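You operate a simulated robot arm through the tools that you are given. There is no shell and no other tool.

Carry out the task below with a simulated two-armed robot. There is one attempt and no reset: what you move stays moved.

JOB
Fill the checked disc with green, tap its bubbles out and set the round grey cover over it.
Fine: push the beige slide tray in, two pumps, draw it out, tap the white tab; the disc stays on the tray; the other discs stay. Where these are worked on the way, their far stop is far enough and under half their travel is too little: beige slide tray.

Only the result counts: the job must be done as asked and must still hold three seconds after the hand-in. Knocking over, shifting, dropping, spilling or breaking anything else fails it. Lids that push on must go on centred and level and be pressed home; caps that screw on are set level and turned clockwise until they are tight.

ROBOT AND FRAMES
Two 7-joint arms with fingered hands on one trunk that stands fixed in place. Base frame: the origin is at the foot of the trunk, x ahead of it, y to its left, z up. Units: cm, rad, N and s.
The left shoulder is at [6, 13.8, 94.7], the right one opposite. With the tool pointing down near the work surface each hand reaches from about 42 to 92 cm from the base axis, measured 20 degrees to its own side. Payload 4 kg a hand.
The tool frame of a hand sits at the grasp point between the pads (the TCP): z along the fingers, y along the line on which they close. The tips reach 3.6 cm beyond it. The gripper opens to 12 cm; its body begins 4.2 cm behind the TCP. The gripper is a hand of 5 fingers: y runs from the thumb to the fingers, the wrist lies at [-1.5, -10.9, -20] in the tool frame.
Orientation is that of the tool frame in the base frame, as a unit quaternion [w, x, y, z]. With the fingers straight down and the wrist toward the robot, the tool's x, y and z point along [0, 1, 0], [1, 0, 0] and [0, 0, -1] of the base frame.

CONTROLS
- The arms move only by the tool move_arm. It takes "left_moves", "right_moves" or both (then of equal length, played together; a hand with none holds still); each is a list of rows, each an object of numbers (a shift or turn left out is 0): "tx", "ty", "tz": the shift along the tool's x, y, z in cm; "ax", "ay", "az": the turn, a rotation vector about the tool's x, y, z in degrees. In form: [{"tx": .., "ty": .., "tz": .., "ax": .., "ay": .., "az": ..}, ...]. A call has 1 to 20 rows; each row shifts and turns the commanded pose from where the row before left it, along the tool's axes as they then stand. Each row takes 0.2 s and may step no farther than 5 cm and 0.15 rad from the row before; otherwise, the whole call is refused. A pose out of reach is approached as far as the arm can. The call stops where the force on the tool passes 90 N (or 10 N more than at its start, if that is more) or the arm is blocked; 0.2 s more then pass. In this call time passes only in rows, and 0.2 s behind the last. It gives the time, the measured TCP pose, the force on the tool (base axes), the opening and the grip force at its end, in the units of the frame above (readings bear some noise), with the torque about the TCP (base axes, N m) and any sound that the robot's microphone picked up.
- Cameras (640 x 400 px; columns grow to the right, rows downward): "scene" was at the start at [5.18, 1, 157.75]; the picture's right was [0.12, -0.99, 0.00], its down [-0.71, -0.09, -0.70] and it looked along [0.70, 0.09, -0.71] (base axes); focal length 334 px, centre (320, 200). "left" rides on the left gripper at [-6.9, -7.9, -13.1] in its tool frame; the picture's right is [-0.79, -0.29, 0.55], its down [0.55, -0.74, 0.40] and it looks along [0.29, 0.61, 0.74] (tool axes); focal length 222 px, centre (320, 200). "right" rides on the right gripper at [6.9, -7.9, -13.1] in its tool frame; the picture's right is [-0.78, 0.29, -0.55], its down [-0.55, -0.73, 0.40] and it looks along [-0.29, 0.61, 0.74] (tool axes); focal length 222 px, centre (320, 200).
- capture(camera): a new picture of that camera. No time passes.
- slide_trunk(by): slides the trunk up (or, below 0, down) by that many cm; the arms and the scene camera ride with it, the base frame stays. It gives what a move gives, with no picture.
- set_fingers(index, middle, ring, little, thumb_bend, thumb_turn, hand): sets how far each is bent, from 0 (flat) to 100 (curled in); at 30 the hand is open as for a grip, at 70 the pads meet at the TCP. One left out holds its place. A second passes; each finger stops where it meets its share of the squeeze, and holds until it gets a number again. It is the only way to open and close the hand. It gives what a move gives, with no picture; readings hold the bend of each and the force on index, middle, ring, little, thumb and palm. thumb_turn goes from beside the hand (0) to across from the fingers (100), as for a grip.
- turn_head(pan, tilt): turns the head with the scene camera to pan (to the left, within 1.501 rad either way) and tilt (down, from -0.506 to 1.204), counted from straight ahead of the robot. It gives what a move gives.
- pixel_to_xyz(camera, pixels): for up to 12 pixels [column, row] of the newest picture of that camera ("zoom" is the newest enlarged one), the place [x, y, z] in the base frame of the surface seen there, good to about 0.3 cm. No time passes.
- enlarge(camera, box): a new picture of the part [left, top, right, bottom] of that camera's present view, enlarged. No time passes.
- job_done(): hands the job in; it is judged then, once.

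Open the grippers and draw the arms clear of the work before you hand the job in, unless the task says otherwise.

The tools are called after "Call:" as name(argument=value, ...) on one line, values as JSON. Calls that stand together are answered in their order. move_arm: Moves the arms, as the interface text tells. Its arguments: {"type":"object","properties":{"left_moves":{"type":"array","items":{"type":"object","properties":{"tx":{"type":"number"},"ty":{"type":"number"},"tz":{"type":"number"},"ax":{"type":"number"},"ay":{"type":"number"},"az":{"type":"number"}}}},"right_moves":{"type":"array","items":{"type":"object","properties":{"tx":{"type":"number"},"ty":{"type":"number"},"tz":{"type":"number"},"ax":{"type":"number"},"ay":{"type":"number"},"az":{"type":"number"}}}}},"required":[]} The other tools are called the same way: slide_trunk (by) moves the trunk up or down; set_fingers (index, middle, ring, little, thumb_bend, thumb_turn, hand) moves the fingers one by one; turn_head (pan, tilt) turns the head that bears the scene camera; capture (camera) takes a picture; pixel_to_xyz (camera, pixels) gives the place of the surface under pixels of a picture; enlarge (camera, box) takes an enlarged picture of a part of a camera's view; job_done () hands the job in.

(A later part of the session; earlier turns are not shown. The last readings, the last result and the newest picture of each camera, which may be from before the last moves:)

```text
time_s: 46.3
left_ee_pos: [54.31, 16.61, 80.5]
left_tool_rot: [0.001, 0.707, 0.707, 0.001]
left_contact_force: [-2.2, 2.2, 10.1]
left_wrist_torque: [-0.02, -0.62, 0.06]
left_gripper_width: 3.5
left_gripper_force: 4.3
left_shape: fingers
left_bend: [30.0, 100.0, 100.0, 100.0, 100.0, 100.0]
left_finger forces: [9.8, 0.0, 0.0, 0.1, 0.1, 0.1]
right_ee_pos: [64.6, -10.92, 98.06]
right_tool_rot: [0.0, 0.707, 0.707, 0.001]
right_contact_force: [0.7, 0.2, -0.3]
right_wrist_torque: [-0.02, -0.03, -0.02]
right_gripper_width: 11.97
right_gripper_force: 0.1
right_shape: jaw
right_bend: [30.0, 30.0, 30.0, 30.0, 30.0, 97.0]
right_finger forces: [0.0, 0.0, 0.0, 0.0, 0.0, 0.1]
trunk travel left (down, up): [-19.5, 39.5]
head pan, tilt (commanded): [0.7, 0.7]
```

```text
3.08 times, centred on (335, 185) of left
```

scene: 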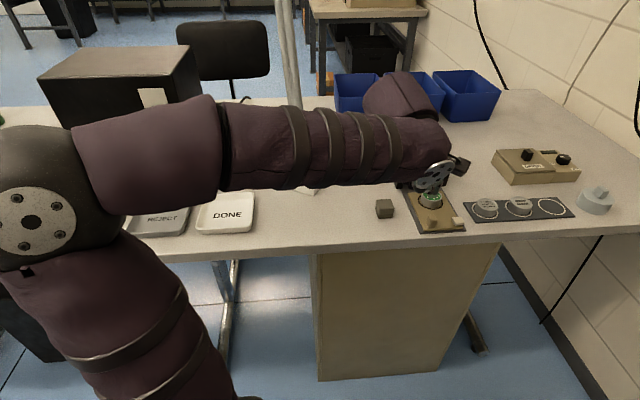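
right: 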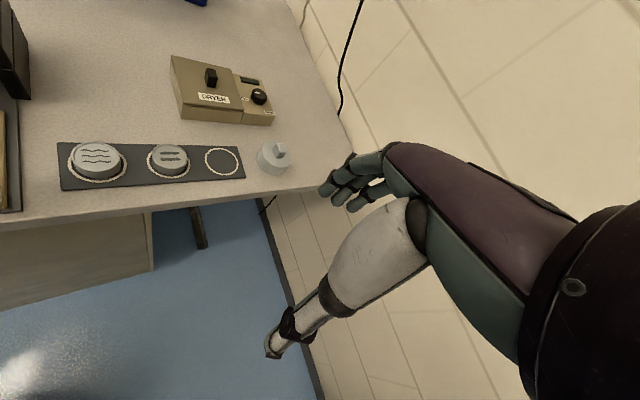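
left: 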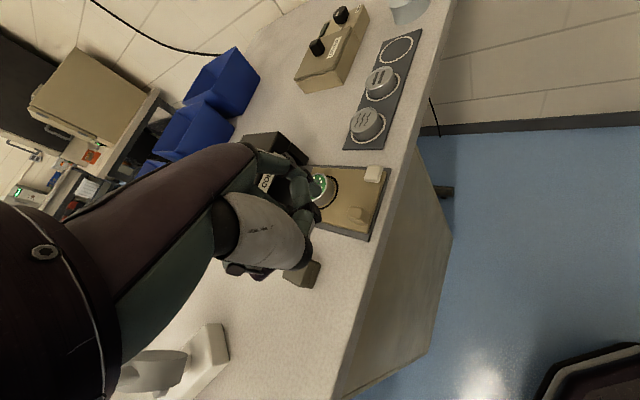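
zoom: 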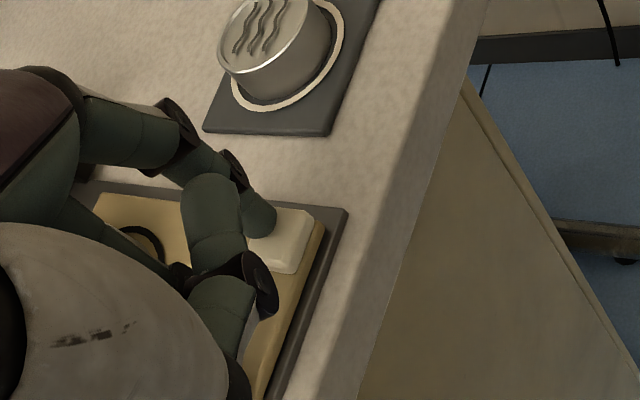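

10 N on the tab. I lift 5 cm and look at the disc's surface for bubbles.

Call:
move_arm(left_moves=[{"tz": -1.5}, {"tz": -2.0}, {"tz": -2.5}, {"tz": -3.0}])

Call:
enlarge(camera="left", box=[270, 120, 400, 250])

Call:
enlarge(camera="scene", box=[390, 150, 490, 250])

```text
time_s: 47.3
left_ee_pos: [54.38, 16.7, 89.29]
left_tool_rot: [0.0, 0.707, 0.707, 0.0]
left_contact_force: [0.1, -0.3, -0.1]
left_wrist_torque: [0.0, 0.02, 0.01]
left_gripper_width: 3.52
left_gripper_force: 0.0
left_shape: fingers
left_bend: [30.0, 100.0, 100.0, 100.0, 100.0, 100.0]
left_finger forces: [0.0, 0.1, 0.0, 0.1, 0.0, 0.1]
right_ee_pos: [64.61, -10.94, 98.1]
right_tool_rot: [-0.001, 0.707, 0.707, 0.0]
right_contact_force: [-0.8, -0.1, -0.7]
right_wrist_torque: [0.01, -0.01, 0.04]
right_gripper_width: 11.97
right_gripper_force: 0.0
right_shape: jaw
right_bend: [30.0, 30.0, 30.0, 30.0, 30.0, 97.0]
right_finger forces: [0.0, 0.0, 0.0, 0.0, 0.0, 0.0]
trunk travel left (down, up): [-19.5, 39.5]
head pan, tilt (commanded): [0.7, 0.7]
```

```text
3.08 times, centred on (335, 185) of left
```

zoom: 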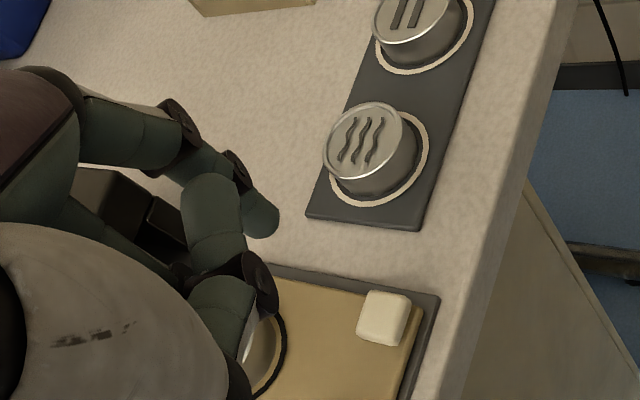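

```text
4.00 times, centred on (440, 200) of scene
```

zoom: 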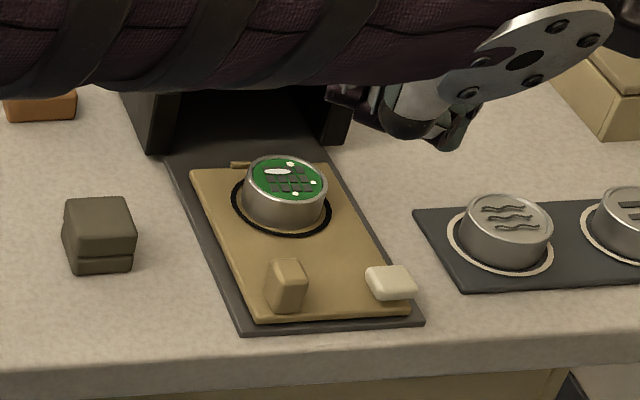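

Call:
enlarge(camera="scene", box=[445, 180, 479, 210])

Call:
enlarge(camera="scene", box=[446, 184, 478, 208])

```text
13.33 times, centred on (462, 195) of scene
```

zoom: 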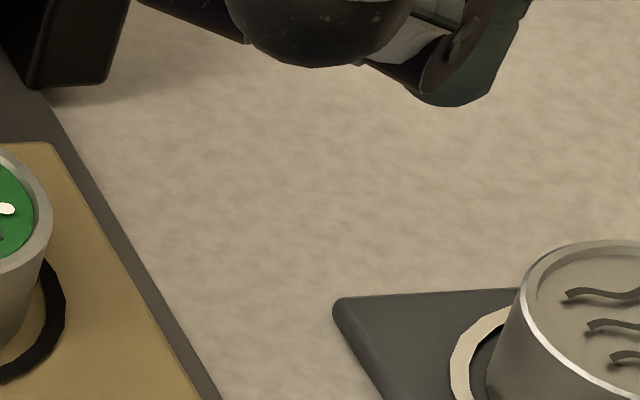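

```text
16.00 times, centred on (462, 196) of scene
```

zoom: 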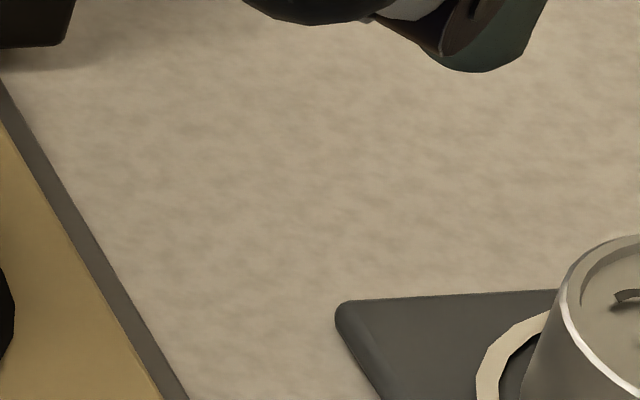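

The box missed the disc: in the 4x zoom it sat at (285,180), i.e. about (431,195) in the full picture. I enlarge there.

Call:
enlarge(camera="scene", box=[416, 184, 448, 208])

```text
16.00 times, centred on (432, 196) of scene
```

zoom: 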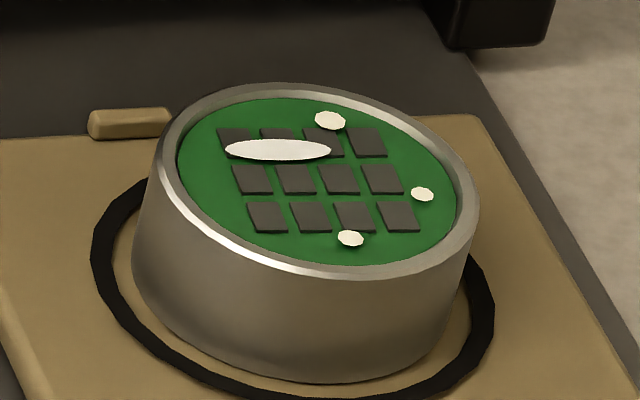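

After the tap there are still three small bubbles (330,120), (422,194), (350,238); before there were more. I'll tap the tab again, with a quicker press and release.

Call:
move_arm(left_moves=[{"tz": 3.0}, {"tz": 3.0}, {"tz": 2.0}, {"tz": 0.9}])

Call:
move_arm(left_moves=[{"tz": -2.0}, {"tz": -3.0}, {"tz": -4.0}])

Call:
enlarge(camera="scene", box=[416, 184, 448, 208])

```text
time_s: 48.3
left_ee_pos: [54.29, 16.68, 80.46]
left_tool_rot: [0.002, 0.707, 0.707, 0.001]
left_contact_force: [-2.3, 1.1, 9.9]
left_wrist_torque: [-0.06, -0.58, 0.07]
left_gripper_width: 3.53
left_gripper_force: 5.0
left_shape: fingers
left_bend: [29.0, 100.0, 100.0, 100.0, 100.0, 100.0]
left_finger forces: [9.3, 0.1, 0.0, 0.0, 0.0, 0.0]
right_ee_pos: [64.59, -10.85, 98.18]
right_tool_rot: [0.001, 0.706, 0.709, 0.001]
right_contact_force: [-0.3, -0.1, -0.1]
right_wrist_torque: [-0.02, -0.02, -0.01]
right_gripper_width: 11.96
right_gripper_force: 0.1
right_shape: jaw
right_bend: [30.0, 30.0, 30.0, 30.0, 30.0, 97.0]
right_finger forces: [0.0, 0.0, 0.1, 0.1, 0.1, 0.1]
trunk travel left (down, up): [-19.5, 39.5]
head pan, tilt (commanded): [0.7, 0.7]
```

```text
time_s: 49.1
left_ee_pos: [54.35, 16.65, 89.45]
left_tool_rot: [0.0, 0.707, 0.708, -0.001]
left_contact_force: [0.8, 0.4, 0.2]
left_wrist_torque: [0.03, 0.03, 0.01]
left_gripper_width: 3.48
left_gripper_force: 0.0
left_shape: fingers
left_bend: [30.0, 100.0, 100.0, 100.0, 100.0, 100.0]
left_finger forces: [0.0, 0.1, 0.0, 0.0, 0.1, 0.1]
right_ee_pos: [64.74, -10.96, 98.09]
right_tool_rot: [0.0, 0.707, 0.707, 0.0]
right_contact_force: [0.0, -0.4, -1.0]
right_wrist_torque: [0.01, 0.01, 0.02]
right_gripper_width: 11.97
right_gripper_force: 0.0
right_shape: jaw
right_bend: [30.0, 30.0, 30.0, 30.0, 30.0, 97.0]
right_finger forces: [0.0, 0.0, 0.0, 0.1, 0.0, 0.1]
trunk travel left (down, up): [-19.5, 39.5]
head pan, tilt (commanded): [0.7, 0.7]
```

```text
16.00 times, centred on (432, 196) of scene
```

zoom: 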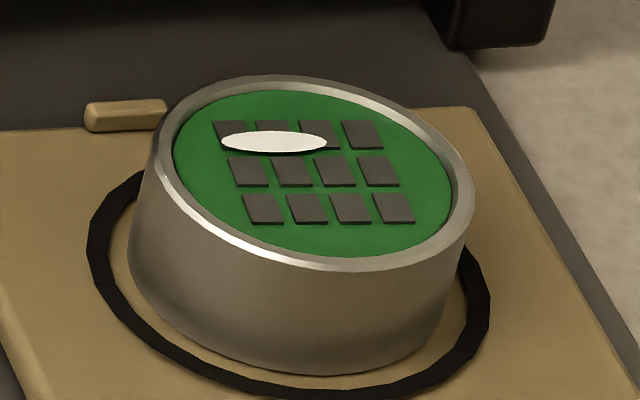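

All bubbles are gone; only a broad reflection remains. I now retract the left arm up and back toward its start area to clear the view.

Call:
move_arm(left_moves=[{"tz": -4.0}, {"tx": 2.5, "tz": -3.0}, {"tx": 3.0, "ty": -2.0, "tz": -2.0}, {"tx": 3.0, "ty": -3.0}, {"tx": 3.0, "ty": -3.0}, {"tx": 3.0, "ty": -3.0}])

Call:
turn_head(pan=0.1, tilt=0.75)

Call:
capture(camera="scene")

Call:
capture(camera="left")

```text
time_s: 50.5
left_ee_pos: [43.2, 31.3, 98.57]
left_tool_rot: [0.001, 0.707, 0.707, 0.0]
left_contact_force: [-0.5, 1.2, 0.4]
left_wrist_torque: [0.03, -0.04, 0.0]
left_gripper_width: 3.49
left_gripper_force: 0.1
left_shape: fingers
left_bend: [30.0, 100.0, 100.0, 100.0, 100.0, 100.0]
left_finger forces: [0.0, 0.0, 0.0, 0.0, 0.0, 0.0]
right_ee_pos: [64.59, -10.92, 98.03]
right_tool_rot: [-0.001, 0.708, 0.707, 0.0]
right_contact_force: [-0.9, -0.1, 0.4]
right_wrist_torque: [0.02, -0.02, -0.02]
right_gripper_width: 11.96
right_gripper_force: 0.1
right_shape: jaw
right_bend: [30.0, 30.0, 30.0, 30.0, 30.0, 97.0]
right_finger forces: [0.0, 0.0, 0.0, 0.0, 0.1, 0.1]
trunk travel left (down, up): [-19.5, 39.5]
head pan, tilt (commanded): [0.7, 0.7]
```

```text
time_s: 51.5
left_ee_pos: [43.5, 31.19, 98.64]
left_tool_rot: [0.0, 0.707, 0.708, 0.0]
left_contact_force: [0.1, -0.4, 0.5]
left_wrist_torque: [0.0, 0.01, 0.01]
left_gripper_width: 3.49
left_gripper_force: 0.0
left_shape: fingers
left_bend: [30.0, 100.0, 100.0, 100.0, 100.0, 100.0]
left_finger forces: [0.1, 0.1, 0.0, 0.1, 0.0, 0.1]
right_ee_pos: [64.59, -10.89, 98.17]
right_tool_rot: [0.001, 0.707, 0.707, 0.0]
right_contact_force: [0.6, -0.6, 0.3]
right_wrist_torque: [0.0, 0.0, -0.01]
right_gripper_width: 11.95
right_gripper_force: 0.0
right_shape: jaw
right_bend: [30.0, 30.0, 30.0, 30.0, 30.0, 97.0]
right_finger forces: [0.1, 0.1, 0.1, 0.0, 0.1, 0.0]
trunk travel left (down, up): [-19.5, 39.5]
head pan, tilt (commanded): [0.099, 0.75]
```

```text
taken
```

scene: 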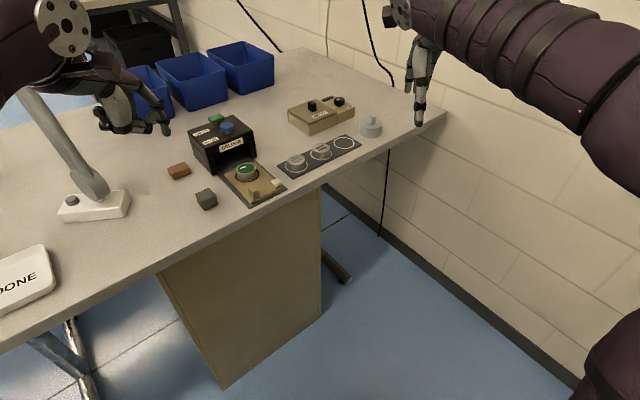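

```text
taken
```

left: 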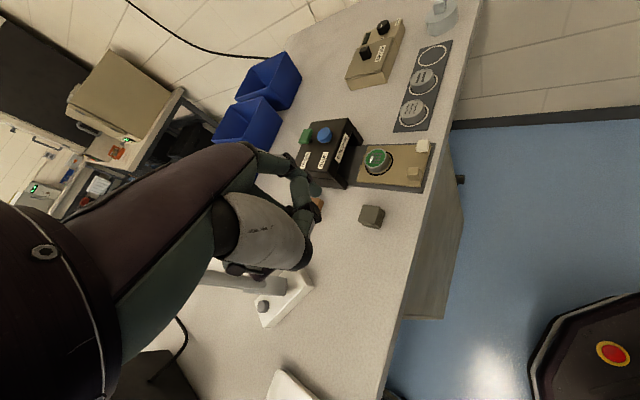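

Clear view now. I enlarge the tray/disc and the cover and measure them.

Call:
enlarge(camera="scene", box=[215, 145, 295, 215])

Call:
pixel_to_xyz(camera="zoom", pixels=[[245, 160], [245, 130], [245, 192], [195, 155], [300, 165], [280, 270], [470, 290], [200, 190], [290, 205], [320, 170]])

Call:
enlarge(camera="left", box=[350, 130, 430, 200])

Call:
pixel_to_xyz(camera="zoom", pixels=[[200, 165], [145, 165], [265, 165], [205, 110], [195, 220], [510, 250], [575, 120]])

Call:
enlarge(camera="scene", box=[345, 100, 405, 150])

Call:
pixel_to_xyz(camera="zoom", pixels=[[280, 150], [280, 200], [200, 190], [350, 190], [280, 220], [250, 130], [300, 130], [290, 180], [210, 260], [280, 275], [350, 255], [240, 165]])

```text
5.71 times, centred on (255, 180) of scene
```

zoom: 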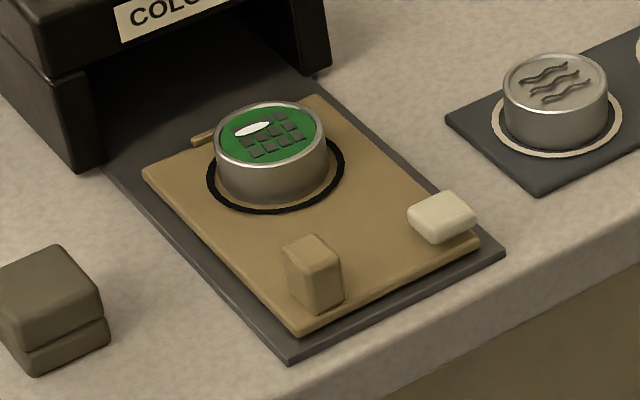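

```text
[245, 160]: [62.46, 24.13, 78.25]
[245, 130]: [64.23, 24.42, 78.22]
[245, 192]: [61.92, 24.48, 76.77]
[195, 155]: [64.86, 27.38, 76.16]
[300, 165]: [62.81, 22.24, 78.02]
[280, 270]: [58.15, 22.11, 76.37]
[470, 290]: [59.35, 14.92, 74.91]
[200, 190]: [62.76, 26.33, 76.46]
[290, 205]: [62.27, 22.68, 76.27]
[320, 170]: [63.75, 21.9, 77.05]
```

```text
5.71 times, centred on (390, 165) of left
```

zoom: 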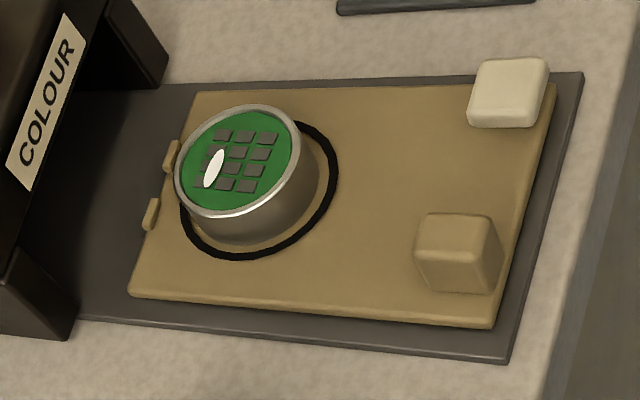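

```text
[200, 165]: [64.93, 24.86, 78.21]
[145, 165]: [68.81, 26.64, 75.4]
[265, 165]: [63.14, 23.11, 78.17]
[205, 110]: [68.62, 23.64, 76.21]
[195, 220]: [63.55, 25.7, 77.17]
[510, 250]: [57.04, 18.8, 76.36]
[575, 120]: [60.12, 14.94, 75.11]
```

```text
8.00 times, centred on (375, 125) of scene
```

zoom: 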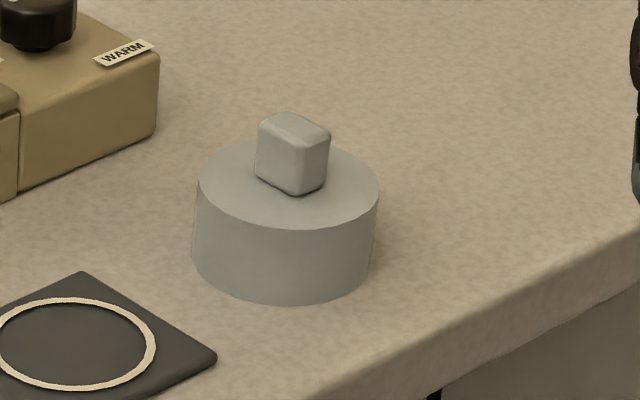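

```text
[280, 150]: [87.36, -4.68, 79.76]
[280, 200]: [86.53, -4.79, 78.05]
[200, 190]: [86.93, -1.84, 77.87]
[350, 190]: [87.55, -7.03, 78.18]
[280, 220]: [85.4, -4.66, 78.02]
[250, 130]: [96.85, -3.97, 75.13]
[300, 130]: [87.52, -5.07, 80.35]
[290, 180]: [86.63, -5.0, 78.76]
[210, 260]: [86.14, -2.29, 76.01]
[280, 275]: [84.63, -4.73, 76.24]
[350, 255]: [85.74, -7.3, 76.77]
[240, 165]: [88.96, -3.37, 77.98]
```

The white ellipse moved with the viewpoint, so it is only a reflection – the disc is green and bubble-free. The cover (knob at (87.5,-4.9), top 80.3) is at far reach, so I raise the trunk back up 33 cm for the right hand.

Call:
slide_trunk(by=33)

Call:
capture(camera="scene")

Call:
capture(camera="right")

```text
time_s: 54.8
left_ee_pos: [43.36, 31.34, 131.47]
left_tool_rot: [0.0, 0.707, 0.707, -0.001]
left_contact_force: [-0.4, 0.6, -0.2]
left_wrist_torque: [0.03, 0.0, 0.04]
left_gripper_width: 3.53
left_gripper_force: 0.0
left_shape: fingers
left_bend: [30.0, 100.0, 100.0, 100.0, 100.0, 100.0]
left_finger forces: [0.0, 0.0, 0.1, 0.1, 0.1, 0.0]
right_ee_pos: [64.7, -10.85, 131.06]
right_tool_rot: [0.001, 0.707, 0.707, 0.0]
right_contact_force: [-0.6, 0.0, 0.6]
right_wrist_torque: [0.01, 0.01, 0.04]
right_gripper_width: 11.98
right_gripper_force: 0.1
right_shape: jaw
right_bend: [30.0, 30.0, 30.0, 30.0, 30.0, 97.0]
right_finger forces: [0.0, 0.0, 0.1, 0.0, 0.0, 0.0]
trunk travel left (down, up): [-52.5, 6.5]
head pan, tilt (commanded): [0.099, 0.75]
```

```text
taken
```

scene: 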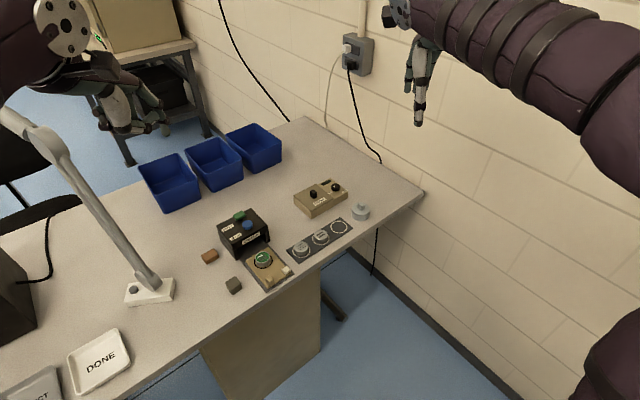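

```text
taken
```

right: 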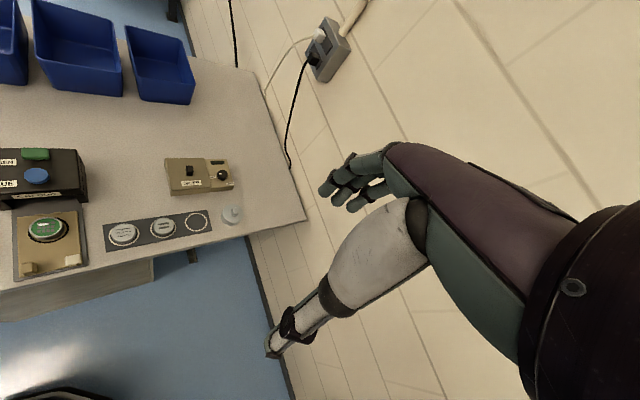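

I test a three-finger pinch shape with the right hand in the air (index, middle and thumb near closing, ring and little curled).

Call:
set_fingers(hand="right", index=60, middle=60, ring=100, little=100, thumb_bend=60, thumb_turn=97)

Call:
capture(camera="right")

Call:
enlarge(camera="right", box=[240, 130, 440, 330])

Call:
enlarge(camera="scene", box=[370, 0, 490, 140])

```text
time_s: 55.8
left_ee_pos: [43.39, 31.35, 131.59]
left_tool_rot: [0.0, 0.708, 0.707, 0.0]
left_contact_force: [-0.5, -0.3, -0.5]
left_wrist_torque: [0.0, -0.03, 0.02]
left_gripper_width: 3.52
left_gripper_force: 0.0
left_shape: fingers
left_bend: [30.0, 100.0, 100.0, 100.0, 100.0, 100.0]
left_finger forces: [0.1, 0.1, 0.1, 0.0, 0.0, 0.0]
right_ee_pos: [64.59, -10.94, 131.14]
right_tool_rot: [0.0, 0.707, 0.708, 0.0]
right_contact_force: [-0.4, -0.3, 0.1]
right_wrist_torque: [-0.01, 0.02, 0.0]
right_gripper_width: 3.05
right_gripper_force: 0.0
right_shape: fingers
right_bend: [60.0, 60.0, 100.0, 100.0, 60.0, 98.0]
right_finger forces: [0.0, 0.0, 0.2, 0.0, 0.1, 0.0]
trunk travel left (down, up): [-52.5, 6.5]
head pan, tilt (commanded): [0.099, 0.75]
```

```text
taken
```

right: 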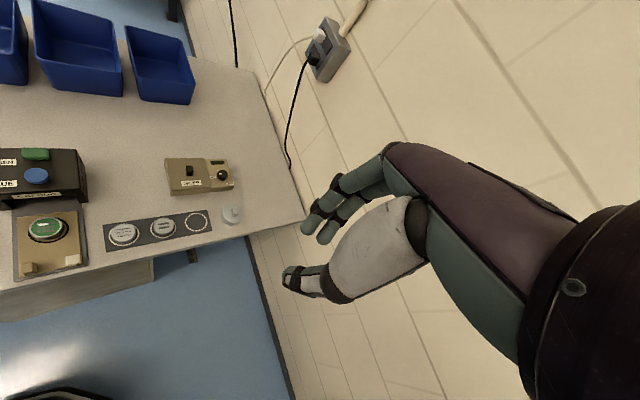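

```text
2.00 times, centred on (340, 230) of right
```

zoom: 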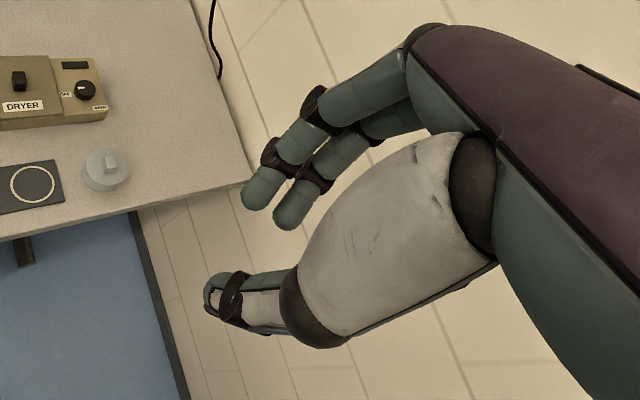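

```text
2.86 times, centred on (430, 70) of scene
```

zoom: 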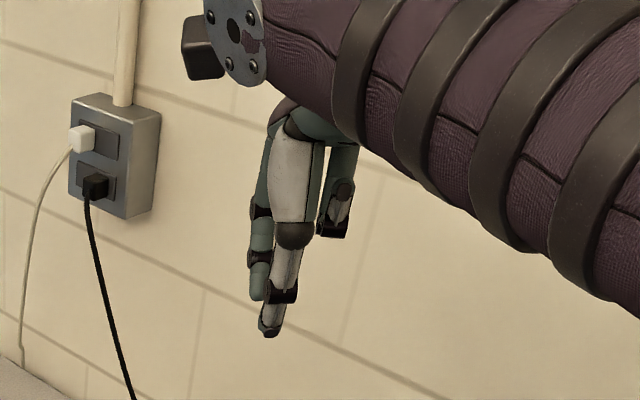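

I read the fingertip positions relative to the TCP (64.6,-10.9,131.1).

Call:
enlarge(camera="right", box=[270, 160, 370, 300])

Call:
pixel_to_xyz(camera="zoom", pixels=[[160, 195], [165, 220], [215, 245], [225, 215], [130, 360], [115, 345], [175, 355], [235, 350], [190, 190], [200, 150]])

Call:
enlarge(camera="scene", box=[400, 60, 440, 140])

Call:
pixel_to_xyz(camera="zoom", pixels=[[335, 290], [325, 315], [350, 260], [290, 200], [295, 180], [345, 235], [370, 160], [310, 220]])

```text
2.86 times, centred on (320, 230) of right
```

zoom: 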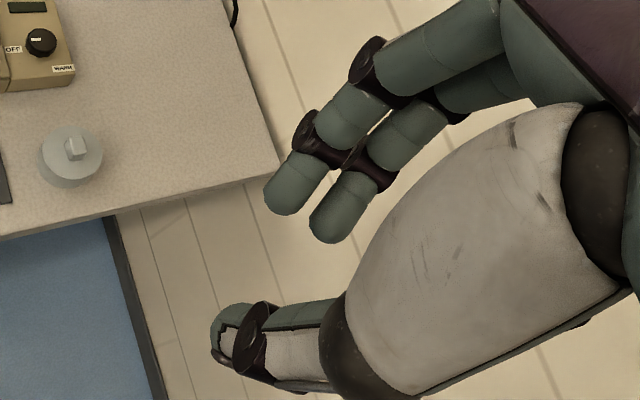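

```text
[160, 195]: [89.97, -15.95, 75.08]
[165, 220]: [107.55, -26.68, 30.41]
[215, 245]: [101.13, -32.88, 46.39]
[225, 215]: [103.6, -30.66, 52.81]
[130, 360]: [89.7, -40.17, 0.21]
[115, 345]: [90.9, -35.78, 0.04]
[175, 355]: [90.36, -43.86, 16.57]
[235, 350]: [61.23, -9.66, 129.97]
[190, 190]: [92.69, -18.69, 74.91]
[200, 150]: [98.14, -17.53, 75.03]
```

```text
5.00 times, centred on (420, 100) of scene
```

zoom: 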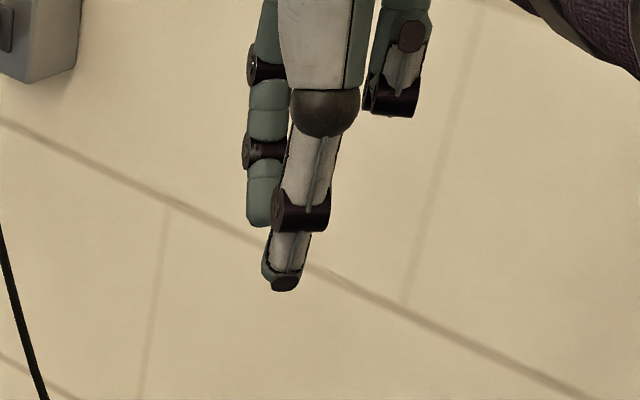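

```text
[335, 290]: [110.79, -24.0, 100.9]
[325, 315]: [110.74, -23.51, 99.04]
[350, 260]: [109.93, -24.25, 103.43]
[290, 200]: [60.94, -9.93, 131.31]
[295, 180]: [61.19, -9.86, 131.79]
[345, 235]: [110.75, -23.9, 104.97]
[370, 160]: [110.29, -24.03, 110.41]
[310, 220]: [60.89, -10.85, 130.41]
```

I used wrong pixel spots; I'll query again at the actual tips: index (283,195), middle (330,225), thumb (225,330) in the right zoom, and thumb tip (283,280), index tip (258,215) in the scene zoom.

Call:
pixel_to_xyz(camera="zoom", pixels=[[283, 282], [290, 250], [258, 218], [260, 190], [300, 210], [262, 150]])

Call:
enlarge(camera="right", box=[270, 160, 370, 300])

Call:
pixel_to_xyz(camera="zoom", pixels=[[278, 200], [290, 175], [325, 232], [345, 205], [220, 325], [220, 350], [235, 315], [290, 350], [300, 315]])

```text
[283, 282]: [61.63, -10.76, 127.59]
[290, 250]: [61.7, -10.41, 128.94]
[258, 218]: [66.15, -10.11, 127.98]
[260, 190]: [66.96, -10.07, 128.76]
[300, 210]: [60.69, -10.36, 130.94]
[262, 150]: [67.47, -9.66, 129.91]
```

```text
2.86 times, centred on (320, 230) of right
```

zoom: 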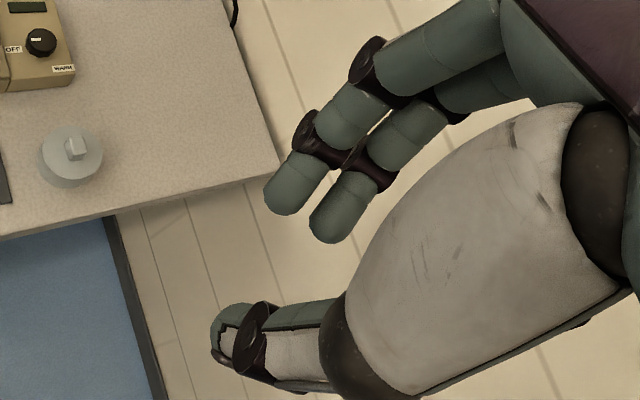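

```text
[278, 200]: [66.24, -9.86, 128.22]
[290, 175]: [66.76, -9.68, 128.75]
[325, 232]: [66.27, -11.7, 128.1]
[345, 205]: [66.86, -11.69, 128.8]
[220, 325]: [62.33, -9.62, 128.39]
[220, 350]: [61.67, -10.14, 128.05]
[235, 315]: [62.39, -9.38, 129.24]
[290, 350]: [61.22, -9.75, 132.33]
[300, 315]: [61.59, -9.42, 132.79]
```

Tips lie 3.5 cm below the TCP and pinch toward x≈64. Now I look at the cover knob's orientation in detail.

Call:
enlarge(camera="scene", box=[340, 190, 380, 230])

Call:
enlarge(camera="right", box=[205, 190, 260, 240])

```text
10.00 times, centred on (360, 210) of scene
```

zoom: 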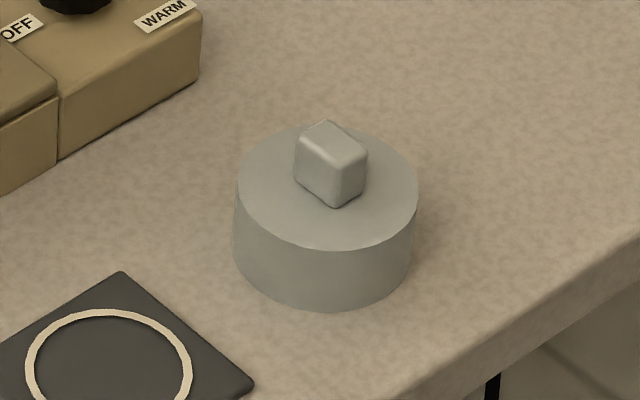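

```text
8.00 times, centred on (232, 215) of right
```

zoom: 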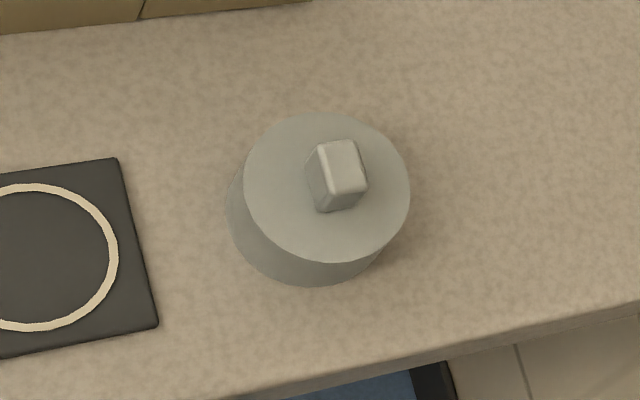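

I query the knob's top corners and the cover rim in this right-camera zoom.

Call:
pixel_to_xyz(camera="zoom", pixels=[[321, 146], [356, 142], [364, 184], [331, 190], [343, 166], [250, 180], [407, 190], [330, 120], [325, 255], [290, 130], [370, 240], [265, 235]])

Call:
enlarge(camera="scene", box=[340, 190, 380, 230])

Call:
pixel_to_xyz(camera="zoom", pixels=[[325, 125], [300, 140], [340, 165], [362, 155], [332, 145], [242, 185], [412, 195], [320, 243], [265, 145], [390, 150], [300, 170], [360, 190]])

```text
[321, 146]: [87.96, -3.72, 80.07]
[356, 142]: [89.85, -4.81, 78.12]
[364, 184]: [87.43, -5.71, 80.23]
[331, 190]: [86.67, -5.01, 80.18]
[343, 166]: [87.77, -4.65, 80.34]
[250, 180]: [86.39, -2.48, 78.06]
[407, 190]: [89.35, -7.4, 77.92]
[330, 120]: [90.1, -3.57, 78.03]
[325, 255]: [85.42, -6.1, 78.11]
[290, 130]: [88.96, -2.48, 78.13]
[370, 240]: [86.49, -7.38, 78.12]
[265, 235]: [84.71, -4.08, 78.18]
```

```text
10.00 times, centred on (360, 210) of scene
```

zoom: 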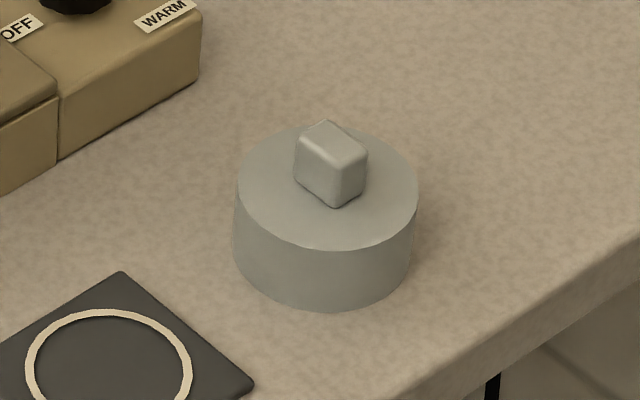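

```text
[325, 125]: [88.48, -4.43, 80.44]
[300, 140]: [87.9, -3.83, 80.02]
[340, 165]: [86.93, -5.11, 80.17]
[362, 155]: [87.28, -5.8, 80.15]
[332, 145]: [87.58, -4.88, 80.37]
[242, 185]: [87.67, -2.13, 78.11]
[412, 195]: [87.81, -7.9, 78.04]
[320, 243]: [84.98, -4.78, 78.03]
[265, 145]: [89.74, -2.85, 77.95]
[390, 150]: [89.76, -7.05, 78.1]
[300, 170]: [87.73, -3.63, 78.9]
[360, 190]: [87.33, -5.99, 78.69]
```

The knob is a bar (≈1.9×1.2 cm) at 48°, while the cover is a 5.8 cm cylinder centred at (87.6,-5.0), top 78.1 — a side grip around the cylinder will be the most level. I check the DRYER's nearest corner and table edge for finger clearance.

Call:
pixel_to_xyz(camera="zoom", pixels=[[200, 20], [198, 75], [60, 150], [150, 105], [60, 100], [195, 10], [600, 60], [400, 30], [630, 260], [500, 330], [120, 272], [252, 383]])

Call:
pixel_to_xyz(camera="scene", pixels=[[352, 185], [348, 200], [395, 180], [424, 195], [400, 205], [345, 175], [320, 178], [300, 200]])

```text
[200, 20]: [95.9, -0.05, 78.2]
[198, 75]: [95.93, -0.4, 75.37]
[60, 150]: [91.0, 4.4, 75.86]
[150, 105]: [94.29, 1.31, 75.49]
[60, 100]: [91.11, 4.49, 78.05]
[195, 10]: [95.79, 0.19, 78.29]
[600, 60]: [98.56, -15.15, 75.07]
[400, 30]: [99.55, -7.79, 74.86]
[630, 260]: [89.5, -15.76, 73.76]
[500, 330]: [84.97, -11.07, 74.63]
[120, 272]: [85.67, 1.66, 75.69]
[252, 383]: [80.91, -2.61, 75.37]
```

```text
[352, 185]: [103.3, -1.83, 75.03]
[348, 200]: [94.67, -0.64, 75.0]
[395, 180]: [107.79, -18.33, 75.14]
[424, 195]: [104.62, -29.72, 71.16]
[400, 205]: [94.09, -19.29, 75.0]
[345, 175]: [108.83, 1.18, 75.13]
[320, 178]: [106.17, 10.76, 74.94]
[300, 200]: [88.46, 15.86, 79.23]
```

DRYER corner is at (95.9,-0.2), well clear of the fingers' space. I open index/middle/thumb and move the right hand above the cover at a safe height.

Call:
set_fingers(hand="right", index=30, middle=30, ring=100, little=100, thumb_bend=30, thumb_turn=97)

Call:
move_arm(right_moves=[{"tx": 1.0, "ty": 3.8, "tz": 3.0}, {"tx": 1.0, "ty": 3.8, "tz": 3.0}, {"tx": 1.0, "ty": 3.8, "tz": 3.0}, {"tx": 1.0, "ty": 3.8, "tz": 3.0}, {"tx": 1.0, "ty": 3.8, "tz": 3.0}, {"tx": 0.9, "ty": 4.0, "tz": 3.0}])

Call:
capture(camera="scene")

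Call:
capture(camera="right")

```text
time_s: 56.8
left_ee_pos: [43.31, 31.22, 131.61]
left_tool_rot: [0.0, 0.707, 0.708, 0.0]
left_contact_force: [0.7, -0.5, 0.2]
left_wrist_torque: [0.01, -0.02, 0.0]
left_gripper_width: 3.51
left_gripper_force: 0.0
left_shape: fingers
left_bend: [30.0, 100.0, 100.0, 100.0, 100.0, 100.0]
left_finger forces: [0.1, 0.0, 0.0, 0.0, 0.0, 0.1]
right_ee_pos: [64.53, -10.9, 131.08]
right_tool_rot: [0.001, 0.707, 0.707, -0.001]
right_contact_force: [-0.2, 0.2, -0.7]
right_wrist_torque: [-0.01, -0.01, 0.03]
right_gripper_width: 11.94
right_gripper_force: 0.1
right_shape: fingers
right_bend: [30.0, 30.0, 100.0, 100.0, 30.0, 94.0]
right_finger forces: [0.0, 0.1, 0.0, 0.0, 0.0, 0.1]
trunk travel left (down, up): [-52.5, 6.5]
head pan, tilt (commanded): [0.099, 0.75]
```

```text
refused: row 6 steps farther than a row can; nothing moved
```

```text
taken
```

scene: 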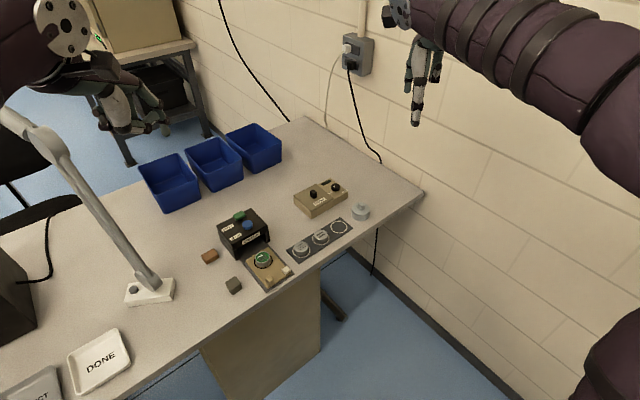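

```text
taken
```

right: 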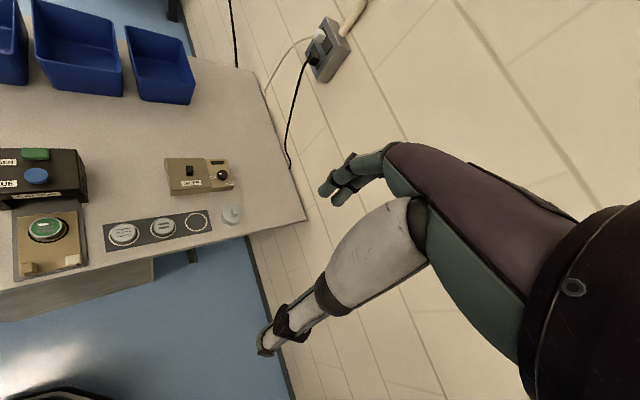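

One row slightly exceeded the step limit; I resend with smaller, more rows.

Call:
move_arm(right_moves=[{"tx": 0.8, "ty": 3.3, "tz": 3.0}, {"tx": 0.8, "ty": 3.3, "tz": 3.0}, {"tx": 0.8, "ty": 3.3, "tz": 3.0}, {"tx": 0.8, "ty": 3.3, "tz": 3.0}, {"tx": 0.9, "ty": 3.3, "tz": 3.0}, {"tx": 0.9, "ty": 3.3, "tz": 3.0}, {"tx": 0.9, "ty": 3.2, "tz": 3.0}])

Call:
capture(camera="scene")

Call:
capture(camera="right")

```text
time_s: 58.4
left_ee_pos: [43.16, 31.43, 131.66]
left_tool_rot: [0.002, 0.707, 0.707, 0.001]
left_contact_force: [-0.8, 0.6, 0.1]
left_wrist_torque: [-0.04, -0.06, -0.05]
left_gripper_width: 3.52
left_gripper_force: 0.2
left_shape: fingers
left_bend: [30.0, 100.0, 100.0, 100.0, 100.0, 100.0]
left_finger forces: [0.0, 0.0, 0.0, 0.0, 0.0, 0.1]
right_ee_pos: [84.65, -5.74, 111.05]
right_tool_rot: [0.001, 0.707, 0.707, 0.0]
right_contact_force: [-0.6, 0.9, -0.2]
right_wrist_torque: [-0.03, -0.06, -0.02]
right_gripper_width: 11.94
right_gripper_force: 0.0
right_shape: fingers
right_bend: [30.0, 30.0, 100.0, 100.0, 30.0, 94.0]
right_finger forces: [0.0, 0.0, 0.0, 0.0, 0.0, 0.0]
right hand out of reach, approached as far as the arm can: row 7
trunk travel left (down, up): [-52.5, 6.5]
head pan, tilt (commanded): [0.099, 0.75]
```

```text
taken
```

scene: 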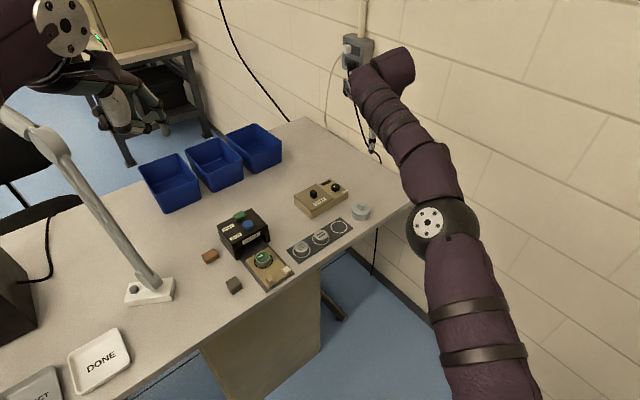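

```text
taken
```

right: 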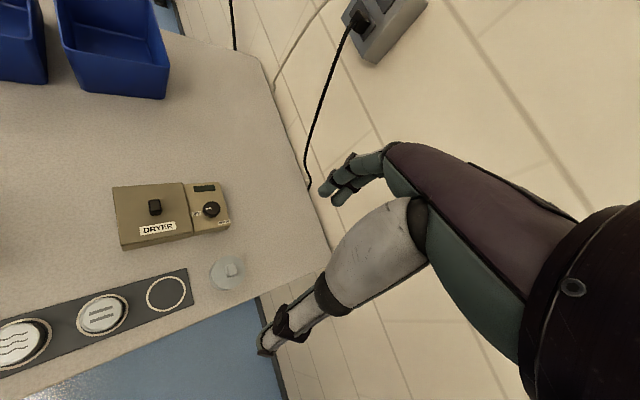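

Reach is limited by height here; going lower gives more. I descend 18 cm (still above the cover) and then extend forward.

Call:
move_arm(right_moves=[{"tz": 4.0}, {"tz": 4.0}, {"tz": 4.0}, {"tz": 4.0}, {"tz": 4.0}, {"tx": 0.4, "ty": 1.5}, {"tx": 0.4, "ty": 1.5}])

Call:
capture(camera="scene")

Call:
capture(camera="right")

```text
time_s: 60.0
left_ee_pos: [43.45, 31.23, 131.6]
left_tool_rot: [0.0, 0.707, 0.708, 0.0]
left_contact_force: [-0.6, 0.4, -0.5]
left_wrist_torque: [-0.01, -0.02, -0.01]
left_gripper_width: 3.52
left_gripper_force: 0.0
left_shape: fingers
left_bend: [30.0, 100.0, 100.0, 100.0, 100.0, 100.0]
left_finger forces: [0.1, 0.0, 0.1, 0.1, 0.1, 0.0]
right_ee_pos: [87.32, -5.08, 90.85]
right_tool_rot: [0.0, 0.707, 0.707, 0.0]
right_contact_force: [-1.0, -0.5, 0.7]
right_wrist_torque: [0.03, -0.01, 0.0]
right_gripper_width: 11.93
right_gripper_force: 0.1
right_shape: fingers
right_bend: [30.0, 30.0, 100.0, 100.0, 30.0, 94.0]
right_finger forces: [0.0, 0.1, 0.0, 0.0, 0.1, 0.0]
right hand out of reach, approached as far as the arm can: row 7
trunk travel left (down, up): [-52.5, 6.5]
head pan, tilt (commanded): [0.099, 0.75]
```

```text
taken
```

scene: 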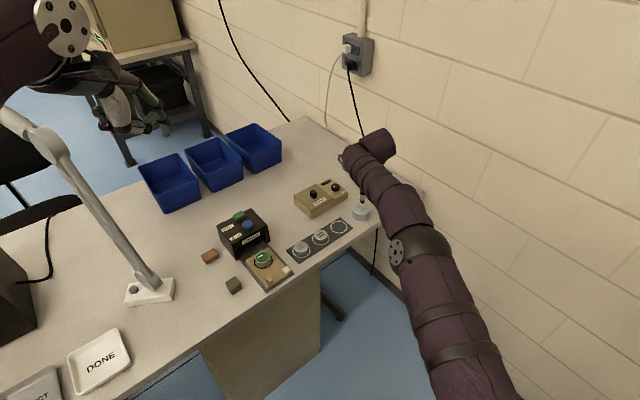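

```text
taken
```

right: 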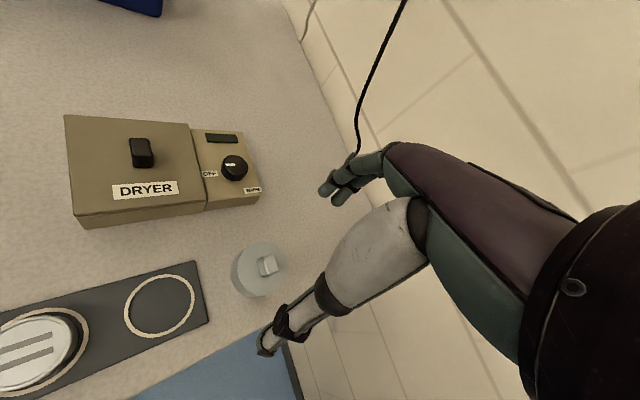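

TCP (87.3,-5.1) is practically over the cover's centre. I descend 7 cm so the tips are just above the cover's top level, then verify the alignment.

Call:
move_arm(right_moves=[{"tz": 3.0}, {"tz": 2.5}, {"tz": 1.5, "ty": 0.3, "tx": 0.1}])

Call:
capture(camera="right")

Call:
enlarge(camera="scene", box=[320, 150, 420, 250])

```text
time_s: 60.8
left_ee_pos: [43.37, 31.24, 131.62]
left_tool_rot: [0.0, 0.707, 0.707, 0.0]
left_contact_force: [0.1, 1.3, 0.3]
left_wrist_torque: [-0.01, -0.02, -0.04]
left_gripper_width: 3.51
left_gripper_force: 0.0
left_shape: fingers
left_bend: [30.0, 100.0, 100.0, 100.0, 100.0, 100.0]
left_finger forces: [0.0, 0.0, 0.0, 0.0, 0.1, 0.0]
right_ee_pos: [87.65, -5.04, 83.75]
right_tool_rot: [0.0, 0.706, 0.708, 0.001]
right_contact_force: [-0.5, -0.9, 0.3]
right_wrist_torque: [-0.01, 0.02, 0.0]
right_gripper_width: 11.94
right_gripper_force: 0.0
right_shape: fingers
right_bend: [30.0, 30.0, 100.0, 100.0, 30.0, 94.0]
right_finger forces: [0.0, 0.1, 0.0, 0.0, 0.0, 0.0]
trunk travel left (down, up): [-52.5, 6.5]
head pan, tilt (commanded): [0.099, 0.75]
```

```text
taken
```

right: 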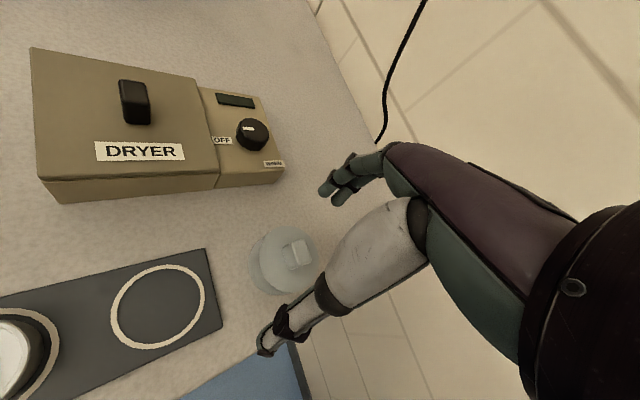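

```text
4.00 times, centred on (370, 200) of scene
```

zoom: 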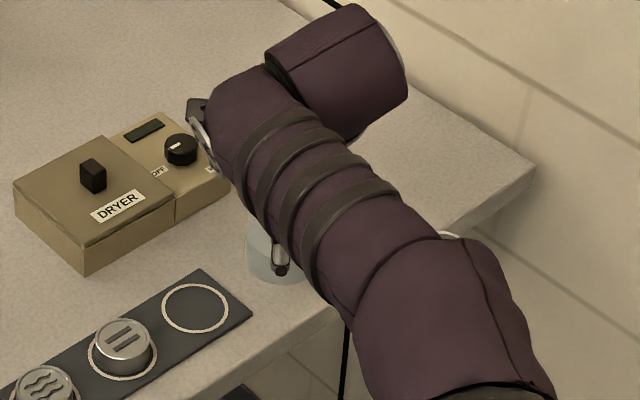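

TCP is (87.65,-5.04). I re-measure the cover's rim and the thumb and finger tips from this closer right view.

Call:
enlarge(camera="right", box=[230, 130, 390, 370])

Call:
pixel_to_xyz(camera="right", pixels=[[262, 240], [256, 265], [280, 230], [310, 240], [316, 262], [290, 290], [270, 285], [295, 245], [303, 262], [265, 340], [272, 325], [340, 195]])

```text
1.67 times, centred on (310, 250) of right
```

zoom: 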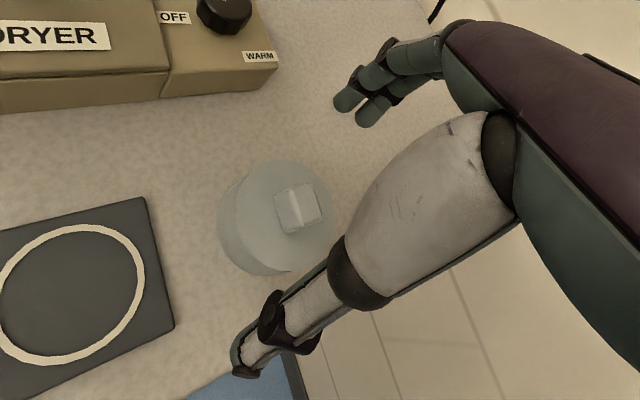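

```text
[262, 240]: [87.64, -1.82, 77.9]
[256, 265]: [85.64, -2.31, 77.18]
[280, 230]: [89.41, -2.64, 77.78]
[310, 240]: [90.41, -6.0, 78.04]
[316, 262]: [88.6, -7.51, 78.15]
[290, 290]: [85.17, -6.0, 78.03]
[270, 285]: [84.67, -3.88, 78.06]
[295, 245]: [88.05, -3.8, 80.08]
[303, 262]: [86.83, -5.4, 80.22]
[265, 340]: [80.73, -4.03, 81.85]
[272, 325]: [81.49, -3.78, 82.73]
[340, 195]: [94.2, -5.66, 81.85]
```

Cover centre is (87.55,-4.95); the hand is centred within 1 mm. I lower 4.4 cm so the fingertips come to about z 75.8 on either side.

Call:
move_arm(right_moves=[{"tz": 1.5}, {"tz": 1.5}, {"tz": 1.3}])

Call:
capture(camera="right")

Call:
enlarge(camera="right", box=[230, 130, 390, 370])

```text
time_s: 61.6
left_ee_pos: [43.4, 31.28, 131.61]
left_tool_rot: [0.0, 0.707, 0.707, 0.0]
left_contact_force: [-0.1, 0.2, 0.2]
left_wrist_torque: [-0.03, 0.01, 0.01]
left_gripper_width: 3.5
left_gripper_force: 0.0
left_shape: fingers
left_bend: [30.0, 100.0, 100.0, 100.0, 100.0, 100.0]
left_finger forces: [0.1, 0.1, 0.0, 0.1, 0.1, 0.0]
right_ee_pos: [87.24, -5.19, 80.09]
right_tool_rot: [0.001, 0.707, 0.707, 0.0]
right_contact_force: [0.7, 0.1, -0.1]
right_wrist_torque: [0.04, -0.04, 0.03]
right_gripper_width: 11.92
right_gripper_force: 0.1
right_shape: fingers
right_bend: [30.0, 30.0, 100.0, 100.0, 30.0, 94.0]
right_finger forces: [0.0, 0.0, 0.0, 0.0, 0.1, 0.0]
right hand out of reach, approached as far as the arm can: row 2
trunk travel left (down, up): [-52.5, 6.5]
head pan, tilt (commanded): [0.099, 0.75]
```

```text
taken
```

right: 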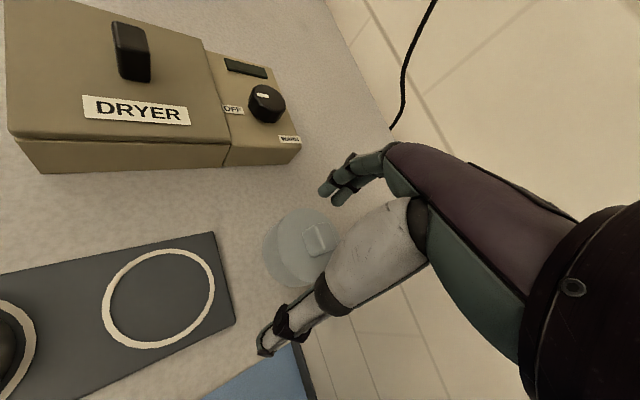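

```text
1.67 times, centred on (310, 250) of right
```

zoom: 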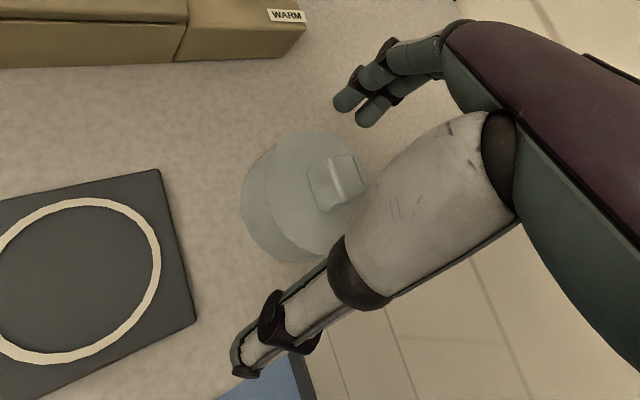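

The arm is at its limit (x 0.3 short, 0.7 cm too high). I lower the trunk 0.7 cm to bring the tips to about z 75.8.

Call:
slide_trunk(by=-0.7)

Call:
enlarge(camera="right", box=[230, 130, 390, 370])

Call:
pixel_to_xyz(camera="zoom", pixels=[[345, 100], [375, 115], [245, 355], [255, 340], [300, 300], [290, 255], [250, 170], [280, 140], [340, 150]])

```text
time_s: 62.1
left_ee_pos: [43.57, 31.19, 130.93]
left_tool_rot: [0.0, 0.707, 0.707, 0.001]
left_contact_force: [0.7, 0.3, 0.4]
left_wrist_torque: [-0.02, -0.02, -0.02]
left_gripper_width: 3.52
left_gripper_force: 0.0
left_shape: fingers
left_bend: [30.0, 100.0, 100.0, 100.0, 100.0, 100.0]
left_finger forces: [0.0, 0.0, 0.1, 0.0, 0.0, 0.0]
right_ee_pos: [87.14, -5.3, 79.43]
right_tool_rot: [0.0, 0.706, 0.708, 0.0]
right_contact_force: [0.5, -0.5, 0.6]
right_wrist_torque: [-0.01, -0.02, -0.02]
right_gripper_width: 11.92
right_gripper_force: 0.1
right_shape: fingers
right_bend: [30.0, 30.0, 100.0, 100.0, 30.0, 94.0]
right_finger forces: [0.0, 0.0, 0.0, 0.1, 0.1, 0.0]
trunk travel left (down, up): [-51.8, 7.2]
head pan, tilt (commanded): [0.099, 0.75]
```

```text
1.67 times, centred on (310, 250) of right
```

zoom: 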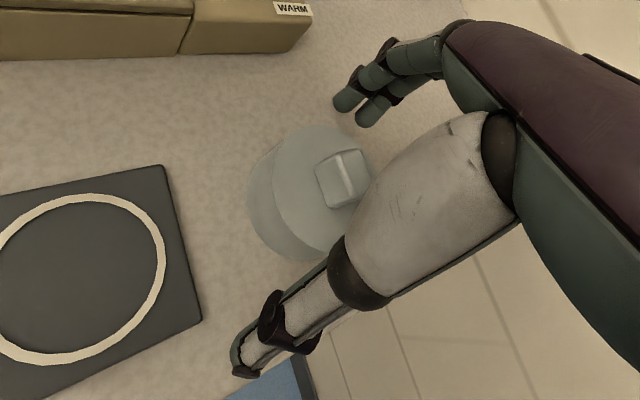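

```text
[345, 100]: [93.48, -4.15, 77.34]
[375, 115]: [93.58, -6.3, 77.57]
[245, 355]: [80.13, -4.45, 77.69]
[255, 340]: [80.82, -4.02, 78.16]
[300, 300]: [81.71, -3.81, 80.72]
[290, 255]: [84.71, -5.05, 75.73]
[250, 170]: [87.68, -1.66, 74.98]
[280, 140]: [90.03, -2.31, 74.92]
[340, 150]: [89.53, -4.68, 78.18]
```

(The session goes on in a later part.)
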